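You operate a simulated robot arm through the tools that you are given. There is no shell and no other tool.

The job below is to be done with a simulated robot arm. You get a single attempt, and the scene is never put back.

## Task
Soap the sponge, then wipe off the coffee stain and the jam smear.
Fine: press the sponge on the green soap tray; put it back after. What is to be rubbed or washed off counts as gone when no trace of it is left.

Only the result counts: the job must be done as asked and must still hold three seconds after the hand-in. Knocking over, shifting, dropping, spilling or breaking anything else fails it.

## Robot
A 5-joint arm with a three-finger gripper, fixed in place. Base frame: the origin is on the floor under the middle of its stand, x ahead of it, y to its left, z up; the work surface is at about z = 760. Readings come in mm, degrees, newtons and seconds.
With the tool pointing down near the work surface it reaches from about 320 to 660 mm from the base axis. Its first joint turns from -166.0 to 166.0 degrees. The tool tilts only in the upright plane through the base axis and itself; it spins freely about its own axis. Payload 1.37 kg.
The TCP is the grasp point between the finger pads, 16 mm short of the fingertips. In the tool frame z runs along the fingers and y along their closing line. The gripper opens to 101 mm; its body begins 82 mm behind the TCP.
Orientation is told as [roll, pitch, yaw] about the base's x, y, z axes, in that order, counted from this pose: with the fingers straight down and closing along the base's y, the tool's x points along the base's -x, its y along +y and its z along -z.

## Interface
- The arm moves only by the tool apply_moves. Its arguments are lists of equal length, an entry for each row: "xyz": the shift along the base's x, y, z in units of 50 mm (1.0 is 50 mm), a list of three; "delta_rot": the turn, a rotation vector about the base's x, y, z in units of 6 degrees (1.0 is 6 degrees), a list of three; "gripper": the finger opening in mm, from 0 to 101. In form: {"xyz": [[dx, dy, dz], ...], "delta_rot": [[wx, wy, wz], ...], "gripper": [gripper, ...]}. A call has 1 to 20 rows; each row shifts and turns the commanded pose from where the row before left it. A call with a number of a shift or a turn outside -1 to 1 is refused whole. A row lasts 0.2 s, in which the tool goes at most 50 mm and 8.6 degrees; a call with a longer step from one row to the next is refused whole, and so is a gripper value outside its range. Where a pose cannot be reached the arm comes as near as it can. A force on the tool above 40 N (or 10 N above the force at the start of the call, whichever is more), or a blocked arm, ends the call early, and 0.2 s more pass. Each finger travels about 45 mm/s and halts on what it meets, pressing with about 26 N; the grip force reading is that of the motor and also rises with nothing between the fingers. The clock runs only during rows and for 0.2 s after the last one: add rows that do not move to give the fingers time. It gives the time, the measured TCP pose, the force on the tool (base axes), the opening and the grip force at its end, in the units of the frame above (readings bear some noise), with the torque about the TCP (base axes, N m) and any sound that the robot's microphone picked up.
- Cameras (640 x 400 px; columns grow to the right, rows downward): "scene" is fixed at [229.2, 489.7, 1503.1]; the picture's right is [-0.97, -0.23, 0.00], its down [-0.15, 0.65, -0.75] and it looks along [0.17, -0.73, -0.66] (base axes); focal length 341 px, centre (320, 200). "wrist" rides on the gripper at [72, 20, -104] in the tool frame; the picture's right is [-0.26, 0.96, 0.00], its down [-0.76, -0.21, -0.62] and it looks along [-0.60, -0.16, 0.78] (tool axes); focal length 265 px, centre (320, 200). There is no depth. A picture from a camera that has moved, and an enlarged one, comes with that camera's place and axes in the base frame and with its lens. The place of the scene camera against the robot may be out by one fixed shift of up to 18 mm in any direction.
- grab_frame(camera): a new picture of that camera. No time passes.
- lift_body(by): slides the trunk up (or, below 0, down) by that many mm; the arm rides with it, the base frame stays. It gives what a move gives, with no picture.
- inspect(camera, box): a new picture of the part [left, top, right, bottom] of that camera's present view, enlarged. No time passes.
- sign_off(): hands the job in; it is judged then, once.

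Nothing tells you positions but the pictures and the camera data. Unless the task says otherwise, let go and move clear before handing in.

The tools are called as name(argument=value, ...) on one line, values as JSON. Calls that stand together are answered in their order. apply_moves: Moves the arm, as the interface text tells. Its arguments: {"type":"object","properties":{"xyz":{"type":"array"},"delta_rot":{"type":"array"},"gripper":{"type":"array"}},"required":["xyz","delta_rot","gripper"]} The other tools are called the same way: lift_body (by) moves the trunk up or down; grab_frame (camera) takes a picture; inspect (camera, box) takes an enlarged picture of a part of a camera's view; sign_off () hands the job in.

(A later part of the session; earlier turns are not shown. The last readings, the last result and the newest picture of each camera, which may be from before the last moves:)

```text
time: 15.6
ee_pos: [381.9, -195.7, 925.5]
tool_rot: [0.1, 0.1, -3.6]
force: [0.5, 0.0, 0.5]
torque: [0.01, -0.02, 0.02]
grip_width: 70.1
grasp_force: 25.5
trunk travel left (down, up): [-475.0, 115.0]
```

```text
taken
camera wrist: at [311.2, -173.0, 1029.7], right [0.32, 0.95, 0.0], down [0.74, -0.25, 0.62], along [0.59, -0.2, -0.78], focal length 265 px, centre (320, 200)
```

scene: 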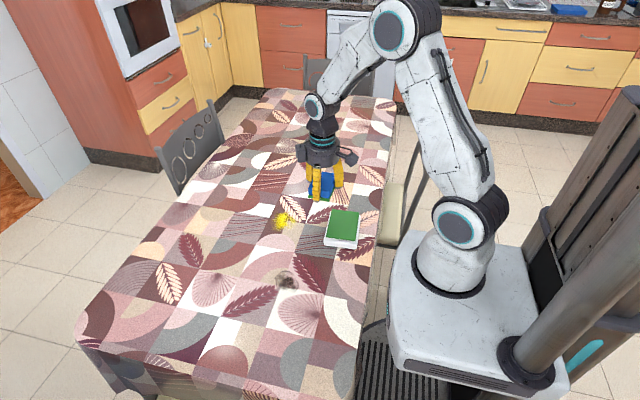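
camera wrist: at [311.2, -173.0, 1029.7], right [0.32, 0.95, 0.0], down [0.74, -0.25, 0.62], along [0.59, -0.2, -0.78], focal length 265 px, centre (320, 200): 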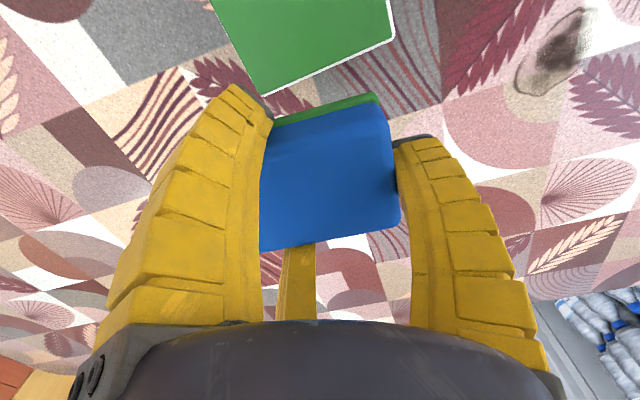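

The scene camera now sees the whole left and middle of the table clear of the arm, so I'll zoom there again and around the tray.

inspect(camera="scene", box=[120, 160, 280, 260])

inspect(camera="scene", box=[200, 80, 320, 155])

inspect(camera="scene", box=[330, 85, 400, 129])

inspect(camera="wrist", box=[0, 0, 260, 170])

inspect(camera="wrist", box=[380, 0, 640, 170])

inspect(camera="wrist", box=[0, 130, 200, 380])

inspect(camera="wrist", box=[440, 140, 640, 340])

inspect(camera="scene", box=[80, 240, 240, 340])

```text
4.00 times, centred on (200, 210) of scene
camera zoom: at [229.2, 489.7, 1503.1], right [-0.97, -0.23, 0.0], down [-0.15, 0.65, -0.75], along [0.17, -0.73, -0.66], focal length 1364 px, centre (800, 160)
```

zoom: 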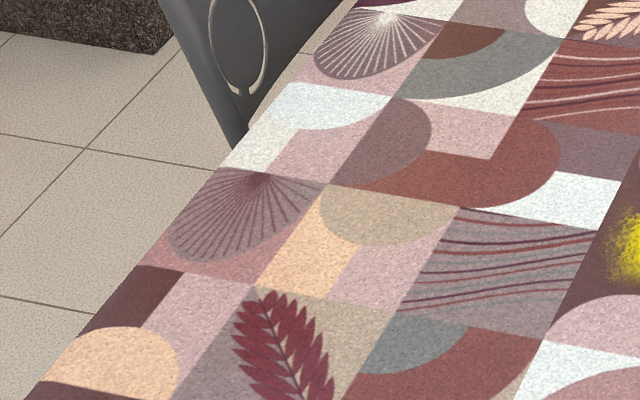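

```text
5.33 times, centred on (260, 118) of scene
camera zoom: at [229.2, 489.7, 1503.1], right [-0.97, -0.23, 0.0], down [-0.15, 0.65, -0.75], along [0.17, -0.73, -0.66], focal length 1819 px, centre (640, 640)
```

zoom: 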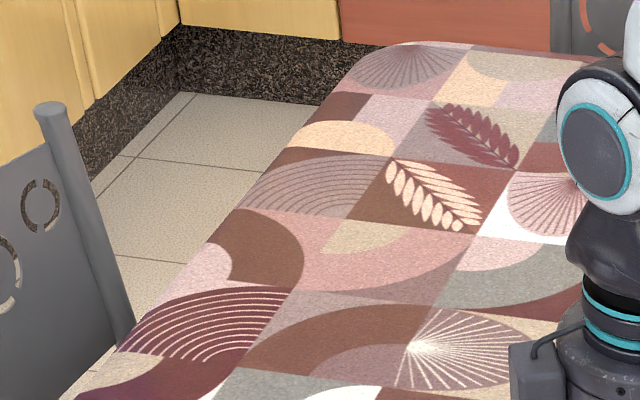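

```text
9.09 times, centred on (365, 107) of scene
camera zoom: at [229.2, 489.7, 1503.1], right [-0.97, -0.23, 0.0], down [-0.15, 0.65, -0.75], along [0.17, -0.73, -0.66], focal length 3100 px, centre (-89, 1046)
```

zoom: 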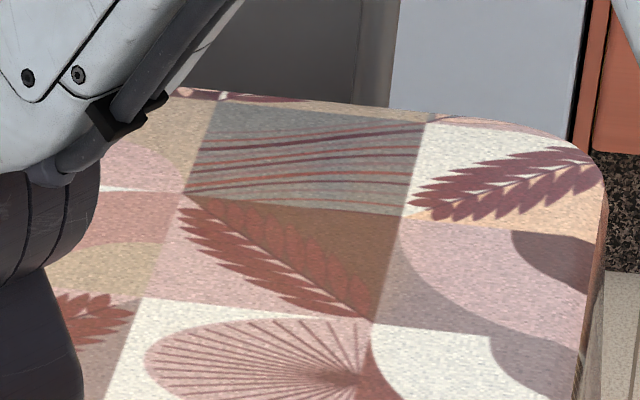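

```text
2.35 times, centred on (130, 85) of wrist
camera zoom: at [311.2, -173.0, 1029.7], right [0.32, 0.95, 0.0], down [0.74, -0.25, 0.62], along [0.59, -0.2, -0.78], focal length 624 px, centre (767, 471)
```

zoom: 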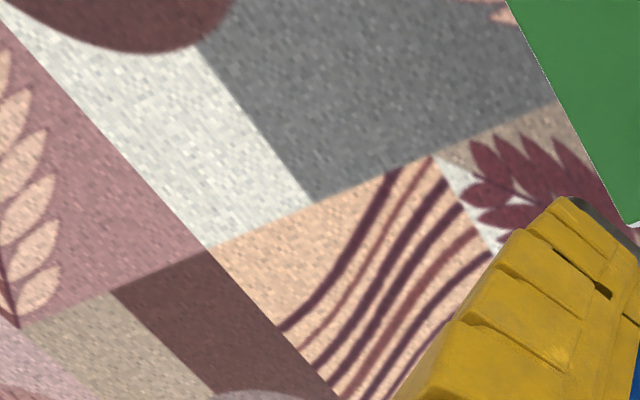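

```text
2.35 times, centred on (510, 85) of wrist
camera zoom: at [311.2, -173.0, 1029.7], right [0.32, 0.95, 0.0], down [0.74, -0.25, 0.62], along [0.59, -0.2, -0.78], focal length 624 px, centre (-127, 471)
```

zoom: 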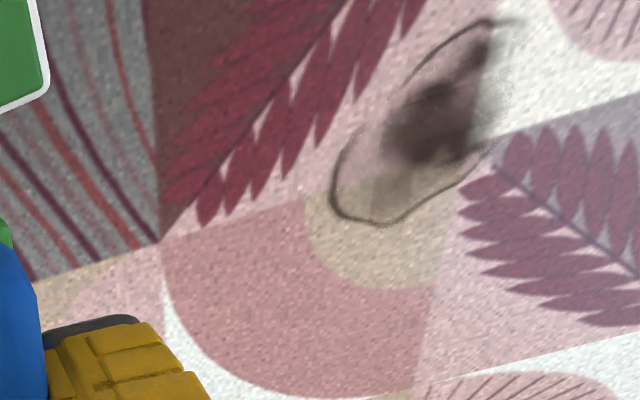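

```text
1.60 times, centred on (100, 255) of wrist
camera zoom: at [311.2, -173.0, 1029.7], right [0.32, 0.95, 0.0], down [0.74, -0.25, 0.62], along [0.59, -0.2, -0.78], focal length 425 px, centre (672, 112)
```

zoom: 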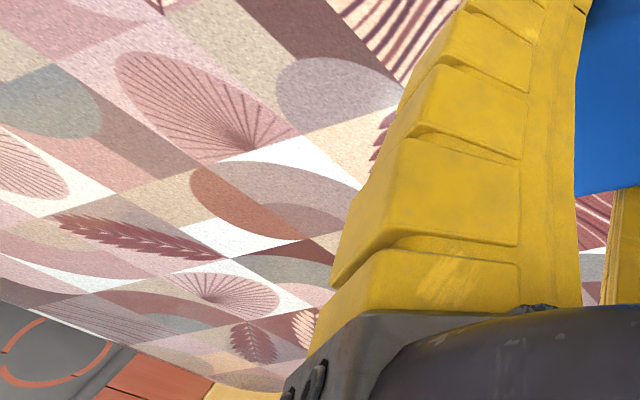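

```text
2.00 times, centred on (540, 240) of wrist
camera zoom: at [311.2, -173.0, 1029.7], right [0.32, 0.95, 0.0], down [0.74, -0.25, 0.62], along [0.59, -0.2, -0.78], focal length 531 px, centre (-120, 120)
```

zoom: 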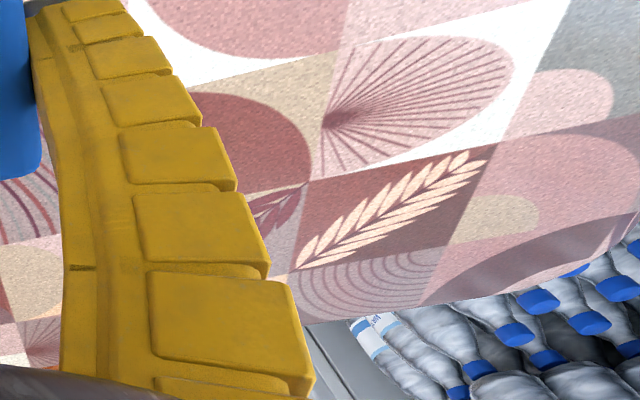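

```text
4.00 times, centred on (160, 290) of scene
camera zoom: at [229.2, 489.7, 1503.1], right [-0.97, -0.23, 0.0], down [-0.15, 0.65, -0.75], along [0.17, -0.73, -0.66], focal length 1364 px, centre (960, -160)
```

zoom: 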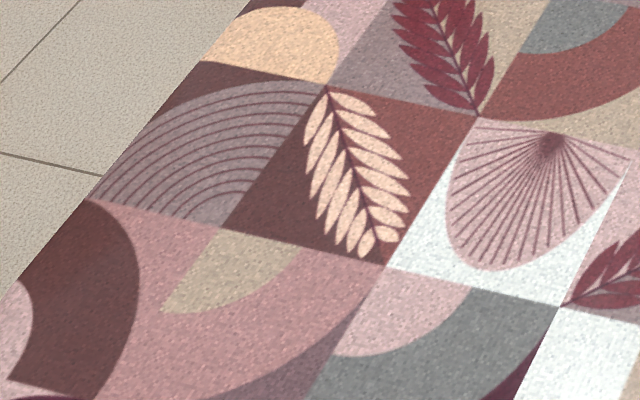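

I've now seen the whole table, and the only two marks are the brown coffee ring and the yellow smear, so the yellow one must be the jam. The soap pad centre is near (315, -187), with its top at about z = 792. I'll move above it.

apply_moves(xyz=[[-0.34, 0.073, -0.2], [-0.34, 0.073, -0.2], [-0.34, 0.073, -0.2], [-0.34, 0.073, -0.2], [0, 0, -0.2], [0, 0, 0]], delta_rot=[[0, 0, 0], [0, 0, 0], [0, 0, 0], [0, 0, 0], [0, 0, 0], [0, 0, 0]], gripper=[45, 45, 45, 45, 45, 45])

inspect(camera="scene", box=[270, 130, 410, 260])

grab_frame(camera="wrist")

```text
time: 17.0
ee_pos: [312.3, -181.1, 875.7]
tool_rot: [0.0, 0.0, -3.6]
force: [-0.5, 0.0, 0.0]
torque: [0.01, 0.01, 0.0]
grip_width: 70.0
grasp_force: 25.8
trunk travel left (down, up): [-475.0, 115.0]
```

```text
3.08 times, centred on (340, 195) of scene
camera zoom: at [229.2, 489.7, 1503.1], right [-0.97, -0.23, 0.0], down [-0.15, 0.65, -0.75], along [0.17, -0.73, -0.66], focal length 1049 px, centre (258, 215)
```

zoom: 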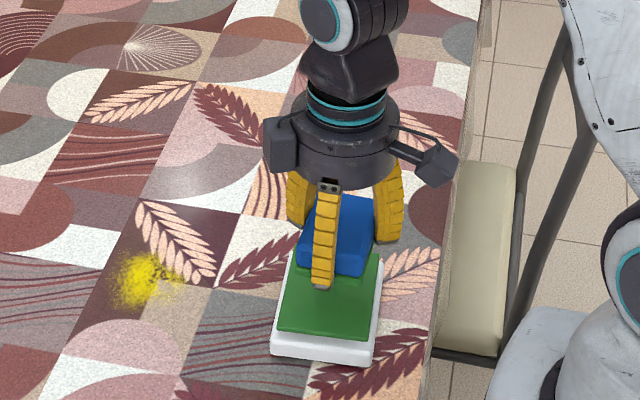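

```text
taken
camera wrist: at [241.6, -157.4, 979.9], right [0.32, 0.95, 0.0], down [0.74, -0.25, 0.62], along [0.59, -0.2, -0.78], focal length 265 px, centre (320, 200)
```

wrist: 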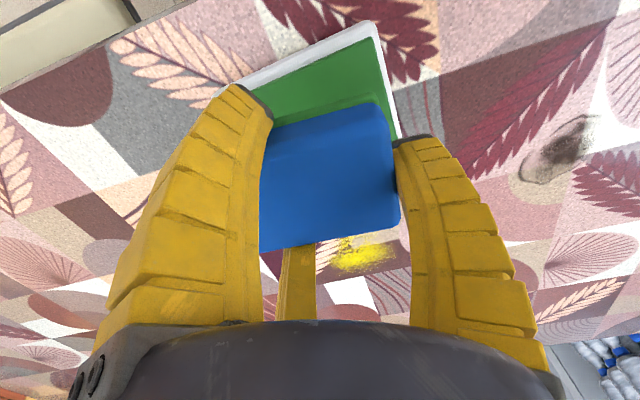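

Before pressing I need to know how the fingertips sit relative to the bottom of the sponge, so I'll zoom in.

inspect(camera="scene", box=[325, 180, 385, 260])

inspect(camera="wrist", box=[220, 10, 440, 150])

```text
5.00 times, centred on (355, 220) of scene
camera zoom: at [229.2, 489.7, 1503.1], right [-0.97, -0.23, 0.0], down [-0.15, 0.65, -0.75], along [0.17, -0.73, -0.66], focal length 1705 px, centre (145, 100)
```

zoom: 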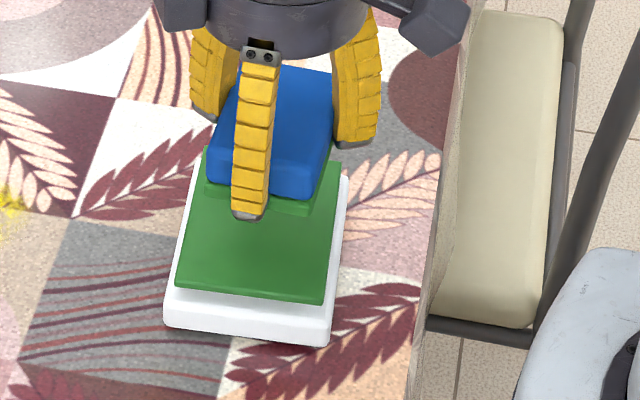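

```text
2.86 times, centred on (330, 80) of wrist
camera zoom: at [241.6, -157.4, 979.9], right [0.32, 0.95, 0.0], down [0.74, -0.25, 0.62], along [0.59, -0.2, -0.78], focal length 758 px, centre (291, 543)
```

zoom: 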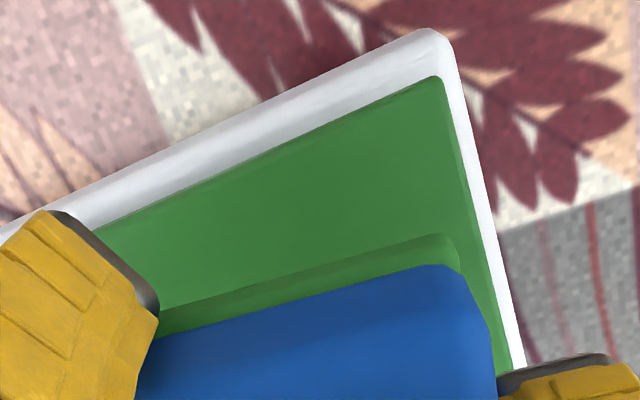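

The fingertips look slightly above the sponge's underside, and the sponge is centred over the pad. I'll lower to about z = 828 and then approach in small steps, watching the force.

apply_moves(xyz=[[0, 0, -0.24], [0, 0, -0.24], [0, 0, -0.24], [0, 0, -0.24], [0, 0, -0.04], [0, 0, -0.04], [0, 0, 0]], delta_rot=[[0, 0, 0], [0, 0, 0], [0, 0, 0], [0, 0, 0], [0, 0, 0], [0, 0, 0], [0, 0, 0]], gripper=[45, 45, 45, 45, 45, 45, 45])

inspect(camera="scene", box=[325, 180, 385, 260])

inspect(camera="wrist", box=[220, 10, 440, 150])

```text
time: 18.6
ee_pos: [311.0, -181.4, 823.3]
tool_rot: [0.1, 0.0, -3.6]
force: [-0.1, 0.5, 0.2]
torque: [-0.04, 0.01, 0.03]
grip_width: 70.2
grasp_force: 26.6
trunk travel left (down, up): [-475.0, 115.0]
```

```text
5.00 times, centred on (355, 220) of scene
camera zoom: at [229.2, 489.7, 1503.1], right [-0.97, -0.23, 0.0], down [-0.15, 0.65, -0.75], along [0.17, -0.73, -0.66], focal length 1705 px, centre (145, 100)
```

zoom: 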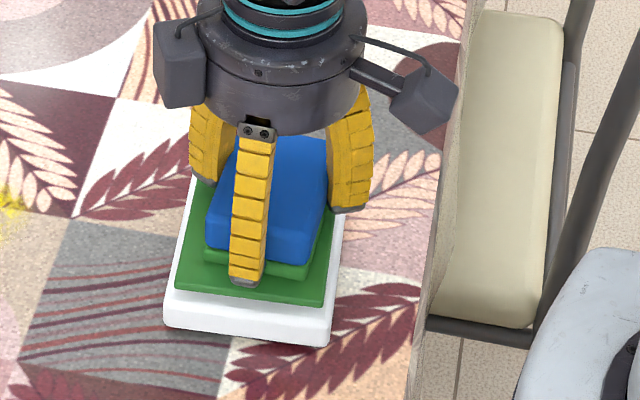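

```text
2.86 times, centred on (330, 80) of wrist
camera zoom: at [241.1, -158.2, 928.2], right [0.33, 0.95, 0.0], down [0.74, -0.25, 0.62], along [0.59, -0.2, -0.78], focal length 758 px, centre (291, 543)
```

zoom: 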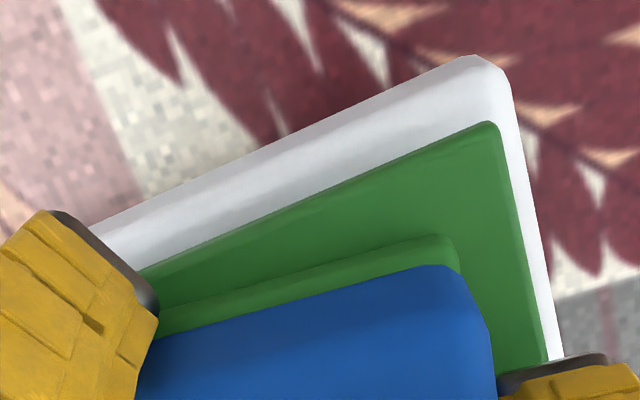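

Still no contact at 823. I'll keep going down in 2 mm steps.

apply_moves(xyz=[[0, 0, -0.04], [0, 0, -0.04], [0, 0, -0.04], [0, 0, 0]], delta_rot=[[0, 0, 0], [0, 0, 0], [0, 0, 0], [0, 0, 0]], gripper=[45, 45, 45, 45])

```text
time: 19.6
ee_pos: [310.9, -181.6, 818.3]
tool_rot: [0.0, -0.1, -3.6]
force: [-0.3, -0.3, 7.5]
torque: [-0.35, 0.05, -0.04]
grip_width: 69.8
grasp_force: 26.1
trunk travel left (down, up): [-475.0, 115.0]
```

The sponge touches the pad at z ≈ 818 with 7.5 N, mostly at its −y end. I'll press a little harder and hold.

apply_moves(xyz=[[0, 0, -0.04], [0, 0, -0.02], [0, 0, 0], [0, 0, 0], [0, 0, 0]], delta_rot=[[0, 0, 0], [0, 0, 0], [0, 0, 0], [0, 0, 0], [0, 0, 0]], gripper=[45, 45, 45, 45, 45])

inspect(camera="scene", box=[325, 180, 385, 260])

inspect(camera="wrist", box=[220, 10, 440, 150])

```text
time: 20.8
ee_pos: [310.5, -180.5, 814.9]
tool_rot: [-0.1, -0.2, -3.6]
force: [3.1, -2.9, 26.7]
torque: [-0.74, 0.0, 0.04]
grip_width: 70.1
grasp_force: 25.9
trunk travel left (down, up): [-475.0, 115.0]
```

```text
5.00 times, centred on (355, 220) of scene
camera zoom: at [229.2, 489.7, 1503.1], right [-0.97, -0.23, 0.0], down [-0.15, 0.65, -0.75], along [0.17, -0.73, -0.66], focal length 1705 px, centre (145, 100)
```

zoom: 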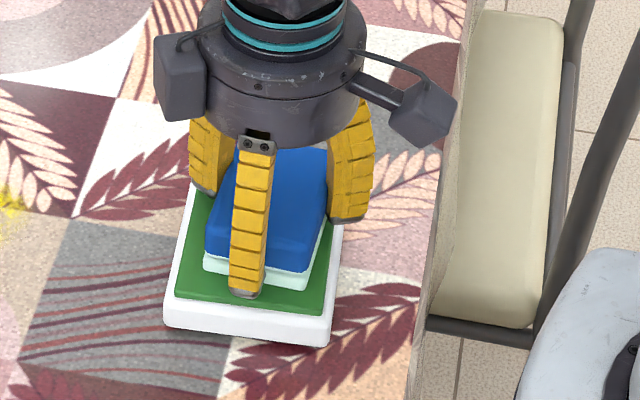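

```text
2.86 times, centred on (330, 80) of wrist
camera zoom: at [240.6, -157.5, 919.6], right [0.32, 0.95, 0.0], down [0.74, -0.25, 0.62], along [0.59, -0.2, -0.78], focal length 758 px, centre (291, 543)
```

zoom: 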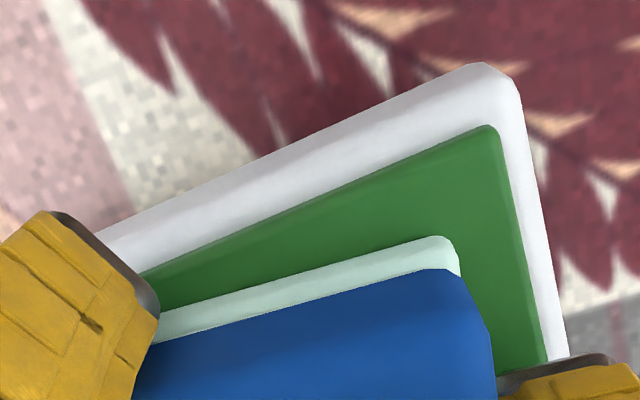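

The sponge's underside turned foamy white, so it's soaped. I'll lift straight up and carry it over the coffee stain at about (425, 11).

apply_moves(xyz=[[0, 0, 0.1], [0, 0, 0.3], [0, 0, 0.4], [0, 0, 0.4], [0.378, 0.658, 0], [0.378, 0.658, 0], [0.378, 0.658, 0], [0.378, 0.658, 0], [0.378, 0.658, 0], [0.378, 0.658, 0], [0, 0, 0]], delta_rot=[[0, 0, 0], [0, 0, 0], [0, 0, 0], [0, 0, 0], [0, 0, 0], [0, 0, 0], [0, 0, 0], [0, 0, 0], [0, 0, 0], [0, 0, 0], [0, 0, 0]], gripper=[45, 45, 45, 45, 45, 45, 45, 45, 45, 45, 45])

grab_frame(camera="scene")

grab_frame(camera="wrist")

```text
time: 23.2
ee_pos: [425.7, 18.2, 874.8]
tool_rot: [0.0, -0.1, -3.6]
force: [-0.3, 0.2, -0.3]
torque: [-0.01, 0.01, -0.01]
grip_width: 69.5
grasp_force: 26.4
trunk travel left (down, up): [-475.0, 115.0]
```

```text
taken
```

scene: 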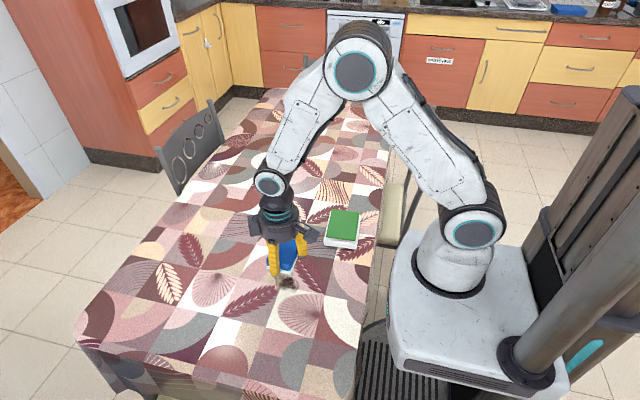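

```text
taken
camera wrist: at [355.4, 41.0, 979.0], right [0.33, 0.95, 0.0], down [0.74, -0.25, 0.62], along [0.59, -0.2, -0.78], focal length 265 px, centre (320, 200)
```

wrist: 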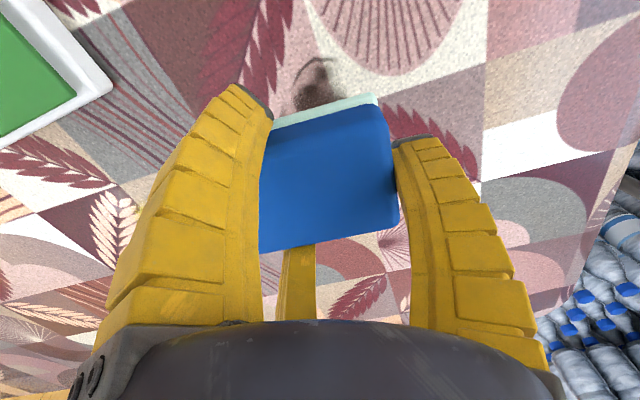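

The tray hasn't moved, and the sponge is over the coffee stain. I'll lower it to just above the cloth and then make contact in small steps.

apply_moves(xyz=[[0, 0, -0.3], [0, 0, -0.3], [0, 0, -0.3], [0, 0, -0.3], [0, 0, -0.3], [0, 0, -0.08], [0, 0, -0.08], [0, 0, -0.04], [0, 0, 0]], delta_rot=[[0, 0, 0], [0, 0, 0], [0, 0, 0], [0, 0, 0], [0, 0, 0], [0, 0, 0], [0, 0, 0], [0, 0, 0], [0, 0, 0]], gripper=[45, 45, 45, 45, 45, 45, 45, 45, 45])

```text
time: 25.2
ee_pos: [424.9, 16.8, 790.0]
tool_rot: [0.0, 0.0, -3.6]
force: [0.2, 0.4, 0.2]
torque: [-0.01, -0.04, -0.01]
grip_width: 69.7
grasp_force: 26.1
trunk travel left (down, up): [-475.0, 115.0]
```

No contact yet at 790, so I'll take a few more small steps down.

apply_moves(xyz=[[0, 0, -0.04], [0, 0, -0.04], [0, 0, -0.02], [0, 0, 0]], delta_rot=[[0, 0, 0], [0, 0, 0], [0, 0, 0], [0, 0, 0]], gripper=[45, 45, 45, 45])

```text
time: 26.2
ee_pos: [425.3, 17.3, 785.0]
tool_rot: [0.0, 0.0, -3.6]
force: [-0.1, 0.2, 0.0]
torque: [0.02, -0.02, -0.03]
grip_width: 70.0
grasp_force: 25.6
trunk travel left (down, up): [-475.0, 115.0]
```

apply_moves(xyz=[[0, 0, -0.03], [0, 0, -0.03], [0, 0, 0]], delta_rot=[[0, 0, 0], [0, 0, 0], [0, 0, 0]], gripper=[45, 45, 45])

inspect(camera="scene", box=[240, 220, 340, 300])

```text
time: 27.0
ee_pos: [424.1, 16.1, 784.6]
tool_rot: [-0.1, -0.4, -3.7]
force: [0.6, -1.5, 26.3]
torque: [-0.77, 0.15, 0.0]
grip_width: 69.9
grasp_force: 26.3
trunk travel left (down, up): [-475.0, 115.0]
```

```text
5.00 times, centred on (290, 260) of scene
camera zoom: at [229.2, 489.7, 1503.1], right [-0.97, -0.23, 0.0], down [-0.15, 0.65, -0.75], along [0.17, -0.73, -0.66], focal length 1705 px, centre (470, -100)
```

zoom: 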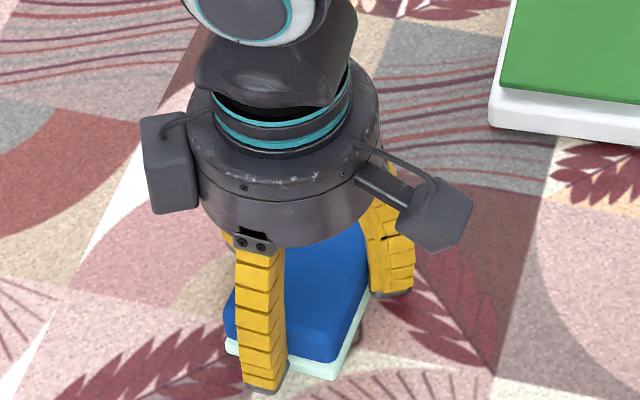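

Firm contact at 26 N. I'll ease the pressure slightly and rub back and forth across the stain.

apply_moves(xyz=[[0, 0, 0.02], [0.2, 0, 0], [0.2, 0, 0], [0.2, 0, 0], [-0.2, 0, 0], [-0.2, 0, 0], [-0.2, 0, 0], [-0.2, 0, 0], [-0.2, 0, 0], [-0.2, 0, 0], [0.2, 0, 0], [0.2, 0, 0], [0.2, 0, 0], [0, 0, 0]], delta_rot=[[0, 0, 0], [0, 0, 0], [0, 0, 0], [0, 0, 0], [0, 0, 0], [0, 0, 0], [0, 0, 0], [0, 0, 0], [0, 0, 0], [0, 0, 0], [0, 0, 0], [0, 0, 0], [0, 0, 0], [0, 0, 0]], gripper=[45, 45, 45, 45, 45, 45, 45, 45, 45, 45, 45, 45, 45, 45])

inspect(camera="scene", box=[240, 220, 340, 300])

grab_frame(camera="wrist")

```text
time: 30.0
ee_pos: [423.7, 15.4, 783.4]
tool_rot: [0.0, 0.1, -3.7]
force: [-3.6, -0.1, 7.1]
torque: [-0.02, 0.27, 0.0]
grip_width: 69.9
grasp_force: 26.0
trunk travel left (down, up): [-475.0, 115.0]
```

```text
5.00 times, centred on (290, 260) of scene
camera zoom: at [229.2, 489.7, 1503.1], right [-0.97, -0.23, 0.0], down [-0.15, 0.65, -0.75], along [0.17, -0.73, -0.66], focal length 1705 px, centre (470, -100)
```

zoom: 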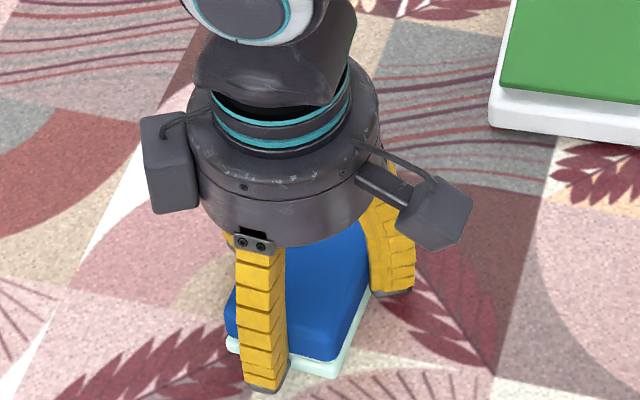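

```text
taken
camera wrist: at [354.2, 38.7, 887.7], right [0.32, 0.95, 0.0], down [0.74, -0.25, 0.62], along [0.59, -0.2, -0.78], focal length 265 px, centre (320, 200)
```

wrist: 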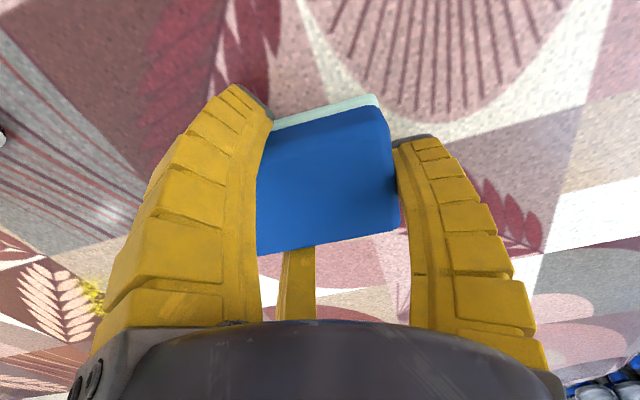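

The stain's visible edge is already gone. I'll rub more with sideways shifts to cover the whole area.

apply_moves(xyz=[[0, 0.2, -0.01], [0, 0.2, 0], [0.25, 0, 0], [0.25, 0, 0], [-0.25, 0, 0], [-0.25, 0, 0], [-0.25, 0, 0], [-0.25, 0, 0], [0, -0.2, 0], [0, -0.2, 0], [0, -0.2, 0], [0, -0.2, 0], [0.25, 0, 0], [0.25, 0, 0], [0.25, 0, 0], [0.25, 0, 0], [-0.25, 0.2, 0], [-0.25, 0.2, 0], [0, 0, 0]], delta_rot=[[0, 0, 0], [0, 0, 0], [0, 0, 0], [0, 0, 0], [0, 0, 0], [0, 0, 0], [0, 0, 0], [0, 0, 0], [0, 0, 0], [0, 0, 0], [0, 0, 0], [0, 0, 0], [0, 0, 0], [0, 0, 0], [0, 0, 0], [0, 0, 0], [0, 0, 0], [0, 0, 0], [0, 0, 0]], gripper=[45, 45, 45, 45, 45, 45, 45, 45, 45, 45, 45, 45, 45, 45, 45, 45, 45, 45, 45])

```text
time: 34.0
ee_pos: [425.1, 16.4, 781.5]
tool_rot: [0.1, -0.4, -3.7]
force: [5.4, -2.5, 16.4]
torque: [-0.31, 0.15, 0.11]
grip_width: 70.2
grasp_force: 26.5
trunk travel left (down, up): [-475.0, 115.0]
```

I'll lift off and move toward the yellow smear, which also uncovers the coffee spot for checking.

apply_moves(xyz=[[0, 0, 0.1], [0, 0, 0.3], [0, 0, 0.5], [0, 0, 0.5], [0, 0, 0.5], [0.2, -0.7, 0], [0.2, -0.7, 0], [0.2, -0.7, 0], [0, 0, 0]], delta_rot=[[0, 0, 0], [0, 0, 0], [0, 0, 0], [0, 0, 0], [0, 0, 0], [0, 0, 0], [0, 0, 0], [0, 0, 0], [0, 0, 0]], gripper=[45, 45, 45, 45, 45, 45, 45, 45, 45])

grab_frame(camera="scene")

inspect(camera="scene", box=[240, 240, 340, 310])

grab_frame(camera="wrist")

```text
time: 36.0
ee_pos: [454.3, -88.4, 878.1]
tool_rot: [0.0, 0.0, -3.6]
force: [1.0, 0.5, -0.7]
torque: [0.02, 0.01, -0.01]
grip_width: 70.2
grasp_force: 25.9
trunk travel left (down, up): [-475.0, 115.0]
```

```text
taken
```

scene: 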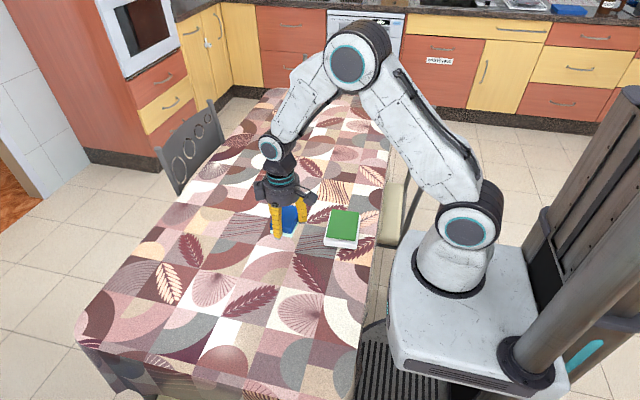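

```text
5.71 times, centred on (290, 275) of scene
camera zoom: at [229.2, 489.7, 1503.1], right [-0.97, -0.23, 0.0], down [-0.15, 0.65, -0.75], along [0.17, -0.73, -0.66], focal length 1949 px, centre (491, -229)
```

zoom: 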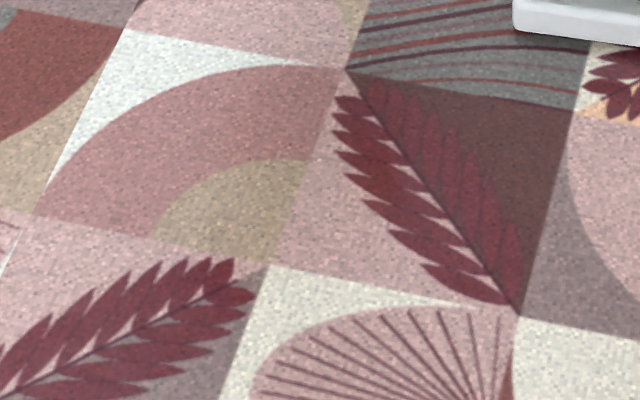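

```text
taken
camera wrist: at [384.7, -65.3, 982.5], right [0.32, 0.95, 0.0], down [0.74, -0.25, 0.62], along [0.59, -0.2, -0.78], focal length 265 px, centre (320, 200)
```

wrist: 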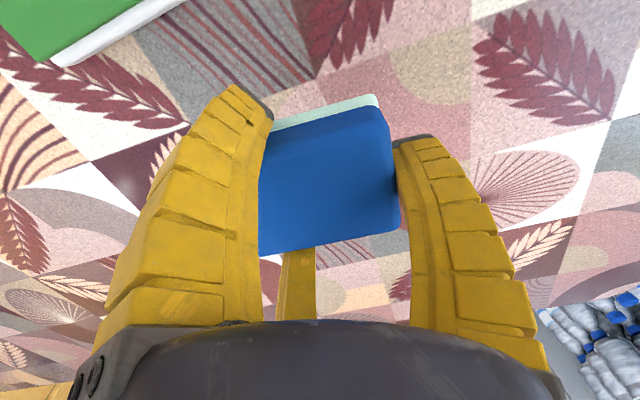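

The coffee stain is completely gone. Next is the yellow jam smear, centred near (497, -190) and about 85 x 95 mm. I'll move over it and lower carefully.

apply_moves(xyz=[[0.28, -0.64, 0], [0.28, -0.64, 0], [0.28, -0.64, 0], [0, 0, -0.3], [0, 0, -0.3], [0, 0, -0.3], [0, 0, -0.3], [0, 0, -0.3], [0, 0, -0.1], [0, 0, -0.08], [0, 0, 0]], delta_rot=[[0, 0, 0], [0, 0, 0], [0, 0, 0], [0, 0, 0], [0, 0, 0], [0, 0, 0], [0, 0, 0], [0, 0, 0], [0, 0, 0], [0, 0, 0], [0, 0, 0]], gripper=[45, 45, 45, 45, 45, 45, 45, 45, 45, 45, 45])

grab_frame(camera="wrist")

inspect(camera="scene", box=[240, 160, 340, 240])

```text
time: 38.4
ee_pos: [496.2, -184.4, 793.2]
tool_rot: [-0.1, 0.1, -3.6]
force: [-1.0, 1.1, -0.8]
torque: [-0.03, -0.01, 0.01]
grip_width: 69.8
grasp_force: 26.1
trunk travel left (down, up): [-475.0, 115.0]
```

```text
taken
camera wrist: at [426.3, -160.8, 897.7], right [0.32, 0.95, 0.0], down [0.74, -0.25, 0.62], along [0.59, -0.2, -0.78], focal length 265 px, centre (320, 200)
```

wrist: 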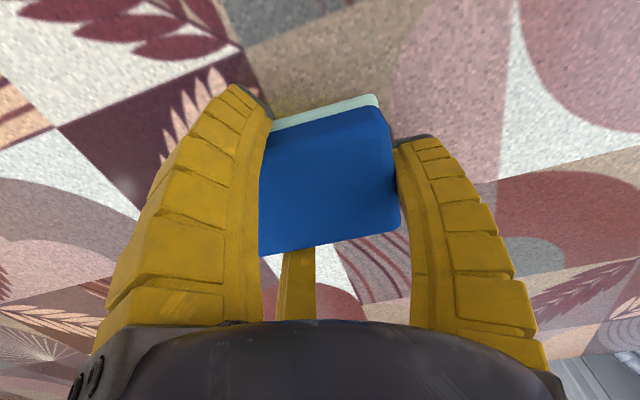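

```text
5.00 times, centred on (290, 200) of scene
camera zoom: at [229.2, 489.7, 1503.1], right [-0.97, -0.23, 0.0], down [-0.15, 0.65, -0.75], along [0.17, -0.73, -0.66], focal length 1705 px, centre (470, 200)
```

zoom: 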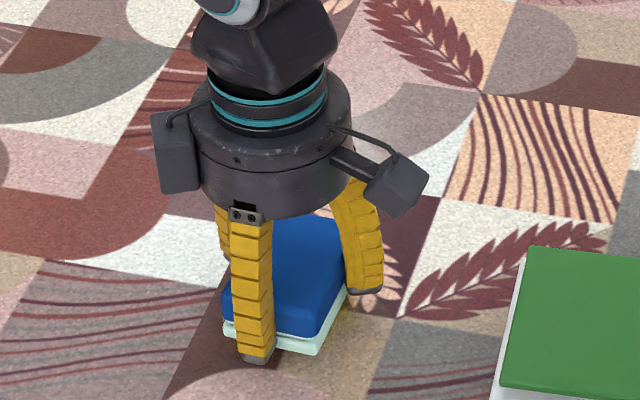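

The sponge covers the smear, with only faint specks showing at its edge. I'll go down in small steps to contact.

apply_moves(xyz=[[0, 0, -0.06], [0, 0, -0.06], [0, 0, -0.04], [0, 0, -0.04], [0, 0, -0.03], [0, 0, 0]], delta_rot=[[0, 0, 0], [0, 0, 0], [0, 0, 0], [0, 0, 0], [0, 0, 0], [0, 0, 0]], gripper=[45, 45, 45, 45, 45, 45])

```text
time: 39.8
ee_pos: [496.4, -185.7, 782.8]
tool_rot: [0.0, -0.1, -3.7]
force: [-1.8, 0.3, 7.2]
torque: [0.02, 0.12, -0.01]
grip_width: 70.0
grasp_force: 26.1
trunk travel left (down, up): [-475.0, 115.0]
```

Contact at about 7 N. I'll press slightly more and rub with wide strokes.

apply_moves(xyz=[[0, 0, -0.012], [0.25, 0, 0], [0.25, 0, 0], [0.25, 0, 0], [-0.25, 0, 0], [-0.25, 0, 0], [-0.25, 0, 0], [-0.25, 0, 0], [-0.25, 0, 0], [-0.25, 0, 0], [0, 0.2, 0], [0, 0.2, 0], [0.25, 0, 0], [0.25, 0, 0], [0.25, 0, 0], [0.25, 0, 0], [0.25, 0, 0], [0.25, 0, 0], [0, 0, 0]], delta_rot=[[0, 0, 0], [0, 0, 0], [0, 0, 0], [0, 0, 0], [0, 0, 0], [0, 0, 0], [0, 0, 0], [0, 0, 0], [0, 0, 0], [0, 0, 0], [0, 0, 0], [0, 0, 0], [0, 0, 0], [0, 0, 0], [0, 0, 0], [0, 0, 0], [0, 0, 0], [0, 0, 0], [0, 0, 0]], gripper=[45, 45, 45, 45, 45, 45, 45, 45, 45, 45, 45, 45, 45, 45, 45, 45, 45, 45, 45])

```text
time: 43.8
ee_pos: [533.8, -164.9, 782.2]
tool_rot: [-0.1, 0.1, -3.5]
force: [-1.8, 1.1, 3.2]
torque: [0.07, 0.03, 0.04]
grip_width: 69.9
grasp_force: 26.1
trunk travel left (down, up): [-475.0, 115.0]
```

The pressure has dropped to about 3 N. I'll press a bit more and keep rubbing through the −y side.

apply_moves(xyz=[[0, 0, -0.018], [0, -0.2, 0], [0, -0.2, 0], [0, -0.2, 0], [0, -0.2, 0], [-0.25, 0, 0], [-0.25, 0, 0], [-0.25, 0, 0], [-0.25, 0, 0], [-0.25, 0, 0], [-0.25, 0, 0], [0, 0.2, 0], [0, 0.2, 0], [0.25, 0, 0], [0.25, 0, 0], [0.25, 0, 0], [0, 0, 0]], delta_rot=[[0, 0, 0], [0, 0, 0], [0, 0, 0], [0, 0, 0], [0, 0, 0], [0, 0, 0], [0, 0, 0], [0, 0, 0], [0, 0, 0], [0, 0, 0], [0, 0, 0], [0, 0, 0], [0, 0, 0], [0, 0, 0], [0, 0, 0], [0, 0, 0], [0, 0, 0]], gripper=[45, 45, 45, 45, 45, 45, 45, 45, 45, 45, 45, 45, 45, 45, 45, 45, 45])

```text
time: 47.4
ee_pos: [496.6, -183.4, 779.5]
tool_rot: [0.0, 0.1, -3.6]
force: [-0.1, 0.9, 1.9]
torque: [0.07, 0.05, 0.01]
grip_width: 69.9
grasp_force: 18.0
trunk travel left (down, up): [-475.0, 115.0]
```

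I'll lift off and move aside to check the smear.

apply_moves(xyz=[[0, 0, 0.1], [0, 0, 0.3], [0, 0, 0.5], [0, 0, 0.5], [0, 0, 0.5], [0.15, 0.8, 0], [0.15, 0.8, 0], [0.15, 0.8, 0], [0.15, 0.8, 0], [0, 0, 0]], delta_rot=[[0, 0, 0], [0, 0, 0], [0, 0, 0], [0, 0, 0], [0, 0, 0], [0, 0, 0], [0, 0, 0], [0, 0, 0], [0, 0, 0], [0, 0, 0]], gripper=[45, 45, 45, 45, 45, 45, 45, 45, 45, 45])

grab_frame(camera="scene")

inspect(camera="scene", box=[240, 180, 340, 250])

grab_frame(camera="wrist")

```text
time: 49.6
ee_pos: [525.1, -24.9, 876.2]
tool_rot: [0.0, 0.1, -3.7]
force: [-0.3, 0.0, -0.3]
torque: [-0.01, 0.02, 0.01]
grip_width: 70.2
grasp_force: 17.5
trunk travel left (down, up): [-475.0, 115.0]
```

```text
taken
```

scene: 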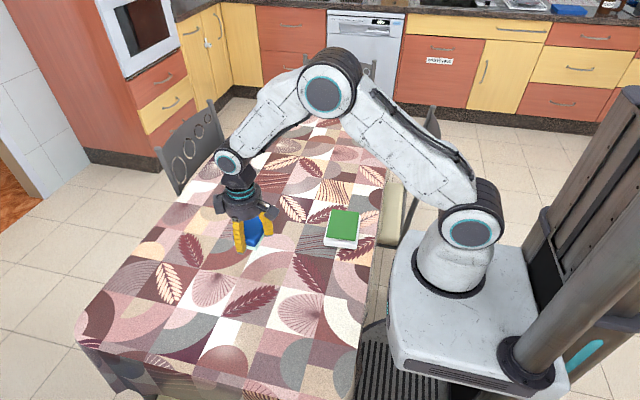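

```text
5.71 times, centred on (290, 215) of scene
camera zoom: at [229.2, 489.7, 1503.1], right [-0.97, -0.23, 0.0], down [-0.15, 0.65, -0.75], along [0.17, -0.73, -0.66], focal length 1949 px, centre (491, 114)
```

zoom: 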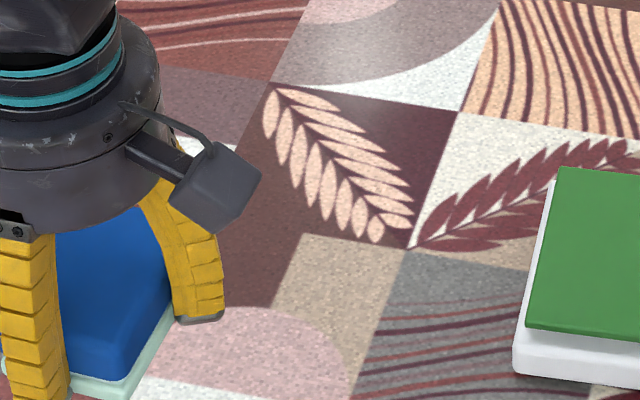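

```text
taken
camera wrist: at [455.8, -1.3, 981.5], right [0.33, 0.95, 0.0], down [0.74, -0.26, 0.62], along [0.59, -0.2, -0.78], focal length 265 px, centre (320, 200)
```

wrist: 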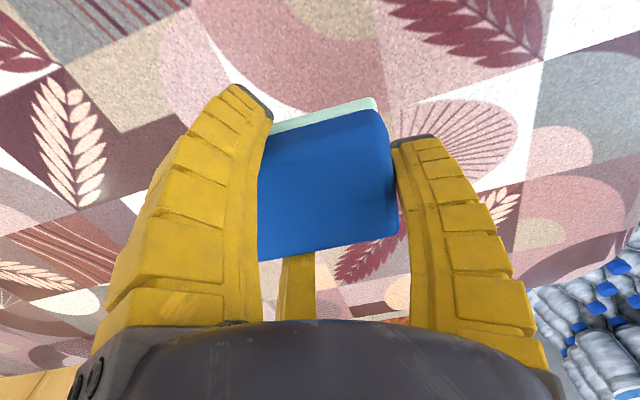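

The yellow smear looks gone. I'll carry the sponge over its original spot and check both wiped places with a clear view before putting it down.

apply_moves(xyz=[[0.24, 0.765, 0], [0.24, 0.765, 0], [0.24, 0.765, 0], [0.24, 0.765, 0], [0, 0, 0]], delta_rot=[[0, 0, 0], [0, 0, 0], [0, 0, 0], [0, 0, 0], [0, 0, 0]], gripper=[45, 45, 45, 45, 45])

inspect(camera="scene", box=[250, 190, 330, 246])

inspect(camera="scene", box=[250, 246, 330, 302])

grab_frame(camera="wrist")

grab_frame(camera="scene")

```text
time: 50.8
ee_pos: [574.7, 129.9, 877.1]
tool_rot: [0.0, 0.0, -3.8]
force: [0.4, 0.6, 0.1]
torque: [0.01, 0.02, 0.02]
grip_width: 70.0
grasp_force: 18.0
trunk travel left (down, up): [-475.0, 115.0]
```

```text
7.14 times, centred on (290, 218) of scene
camera zoom: at [229.2, 489.7, 1503.1], right [-0.97, -0.23, 0.0], down [-0.15, 0.65, -0.75], along [0.17, -0.73, -0.66], focal length 2436 px, centre (534, 71)
```

zoom: 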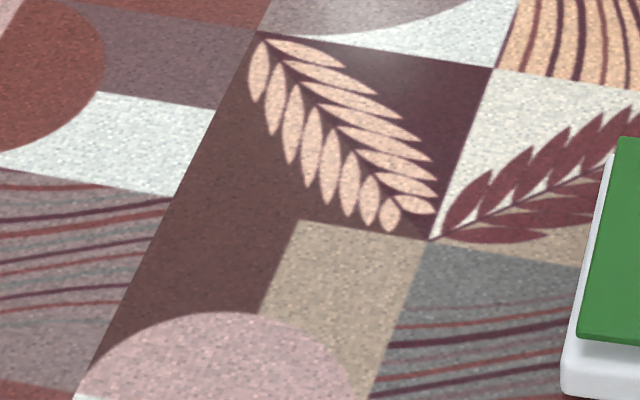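

```text
7.14 times, centred on (290, 274) of scene
camera zoom: at [229.2, 489.7, 1503.1], right [-0.97, -0.23, 0.0], down [-0.15, 0.65, -0.75], along [0.17, -0.73, -0.66], focal length 2436 px, centre (534, -329)
```

zoom: 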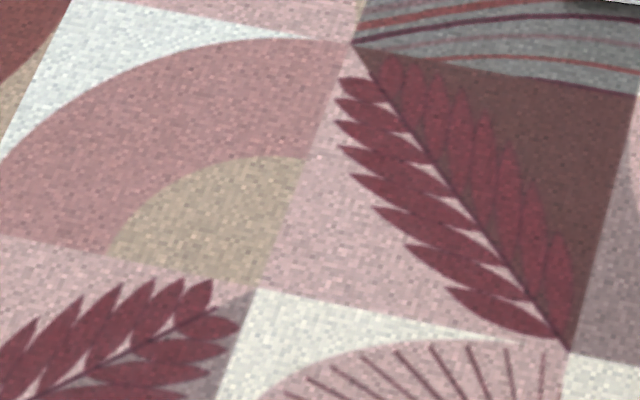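

```text
taken
camera wrist: at [504.8, 153.2, 979.7], right [0.33, 0.95, 0.0], down [0.74, -0.26, 0.62], along [0.59, -0.2, -0.78], focal length 265 px, centre (320, 200)
```

wrist: 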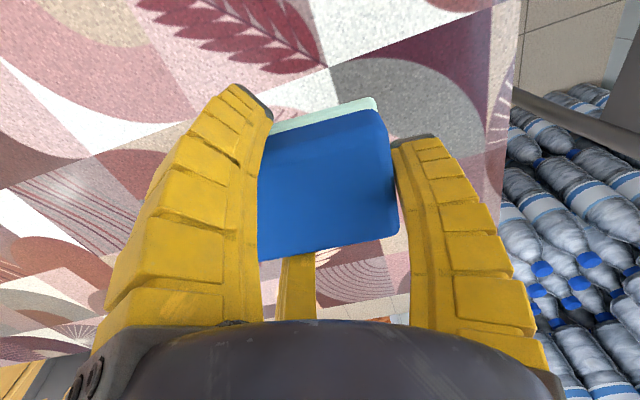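

```text
taken
```

scene: 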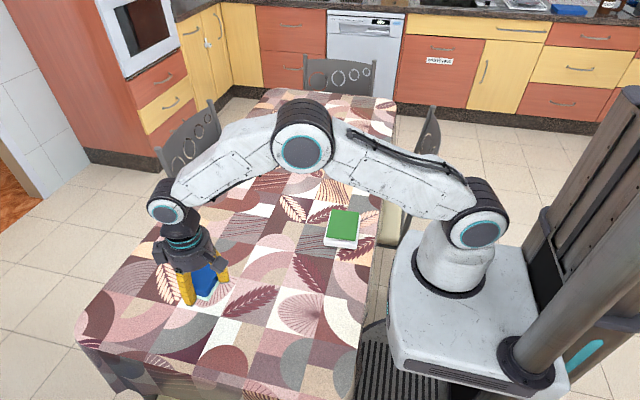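

Both marks are gone without a trace, and the tray hasn't moved. I'll lower the sponge back onto its original spot.

apply_moves(xyz=[[-0.02, -0.03, -0.3], [0, 0, -0.3], [0, 0, -0.3], [0, 0, -0.3], [0, 0, -0.3], [0, 0, -0.1], [0, 0, -0.08], [0, 0, -0.06], [0, 0, 0]], delta_rot=[[0, 0, 0], [0, 0, 0], [0, 0, 0], [0, 0, 0], [0, 0, 0], [0, 0, 0], [0, 0, 0], [0, 0, 0], [0, 0, 0]], gripper=[45, 45, 45, 45, 45, 45, 45, 45, 45])

```text
time: 52.8
ee_pos: [573.0, 128.1, 788.0]
tool_rot: [0.0, 0.0, -3.6]
force: [-0.4, -0.4, 0.3]
torque: [-0.02, 0.0, 0.01]
grip_width: 69.8
grasp_force: 18.3
trunk travel left (down, up): [-475.0, 115.0]
```

apply_moves(xyz=[[0, 0, -0.04], [0, 0, -0.04], [0, 0, -0.03], [0, 0, 0]], delta_rot=[[0, 0, 0], [0, 0, 0], [0, 0, 0], [0, 0, 0]], gripper=[45, 45, 45, 45])

```text
time: 53.8
ee_pos: [573.6, 128.2, 783.4]
tool_rot: [0.0, -0.1, -3.5]
force: [0.1, 0.5, -0.6]
torque: [0.01, -0.02, -0.02]
grip_width: 69.9
grasp_force: 17.6
trunk travel left (down, up): [-475.0, 115.0]
```

There's no contact at 783 yet, so I'll keep lowering in 1 mm steps.

apply_moves(xyz=[[0, 0, -0.02], [0, 0, -0.02], [0, 0, 0]], delta_rot=[[0, 0, 0], [0, 0, 0], [0, 0, 0]], gripper=[45, 45, 45])

```text
time: 54.6
ee_pos: [573.7, 127.5, 781.4]
tool_rot: [0.0, 0.0, -3.6]
force: [0.6, 0.1, -0.6]
torque: [0.0, -0.01, -0.01]
grip_width: 69.7
grasp_force: 17.4
trunk travel left (down, up): [-475.0, 115.0]
```

apply_moves(xyz=[[0, 0, -0.02], [0, 0, -0.02], [0, 0, 0]], delta_rot=[[0, 0, 0], [0, 0, 0], [0, 0, 0]], gripper=[45, 45, 45])

inspect(camera="scene", box=[150, 240, 260, 330])

```text
time: 55.4
ee_pos: [572.9, 126.9, 778.2]
tool_rot: [0.1, 0.0, -3.6]
force: [0.4, -0.7, 3.5]
torque: [0.14, 0.13, 0.03]
grip_width: 69.9
grasp_force: 17.7
trunk travel left (down, up): [-475.0, 115.0]
```

```text
4.44 times, centred on (205, 285) of scene
camera zoom: at [229.2, 489.7, 1503.1], right [-0.97, -0.23, 0.0], down [-0.15, 0.65, -0.75], along [0.17, -0.73, -0.66], focal length 1516 px, centre (831, -178)
```

zoom: 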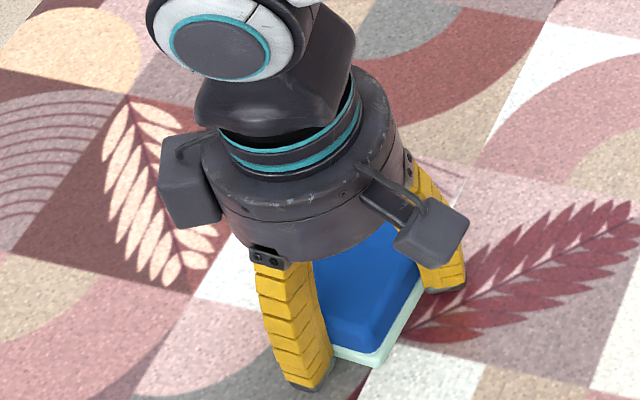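

The sponge touches the cloth lightly at 3.5 N. I'll open the fingers while rising a touch so the tips don't drag.

apply_moves(xyz=[[0, 0, 0.01], [0, 0, 0.02], [0, 0, 0.02], [0, 0, 0.02], [0, 0, 0], [0, 0, 0]], delta_rot=[[0, 0, 0], [0, 0, 0], [0, 0, 0], [0, 0, 0], [0, 0, 0], [0, 0, 0]], gripper=[76, 84, 92, 100, 100, 100])

grab_frame(camera="wrist")

inspect(camera="scene", box=[150, 240, 260, 330])

```text
time: 56.8
ee_pos: [572.7, 126.5, 782.2]
tool_rot: [0.0, 0.0, -3.6]
force: [0.1, 0.5, 0.1]
torque: [-0.01, 0.03, -0.03]
grip_width: 100.3
grasp_force: 0.1
trunk travel left (down, up): [-475.0, 115.0]
```

```text
taken
camera wrist: at [503.3, 149.5, 886.7], right [0.32, 0.95, 0.0], down [0.74, -0.25, 0.62], along [0.59, -0.2, -0.78], focal length 265 px, centre (320, 200)
```

wrist: 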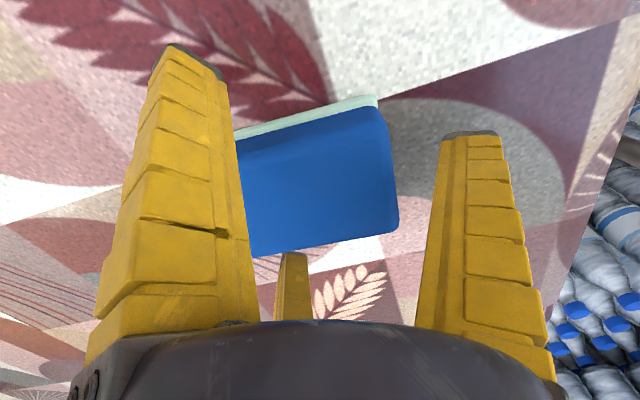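

```text
4.44 times, centred on (205, 285) of scene
camera zoom: at [229.2, 489.7, 1503.1], right [-0.97, -0.23, 0.0], down [-0.15, 0.65, -0.75], along [0.17, -0.73, -0.66], focal length 1516 px, centre (831, -178)
```

zoom: 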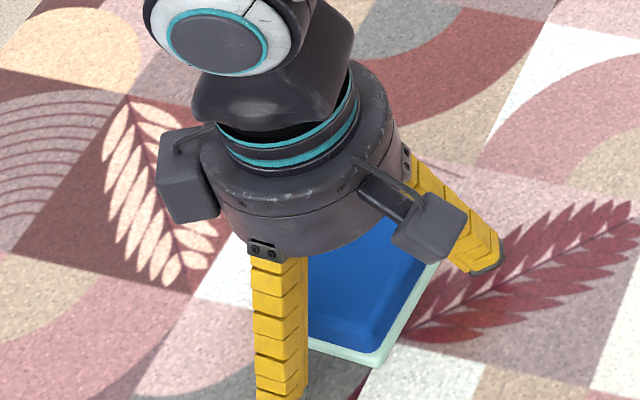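

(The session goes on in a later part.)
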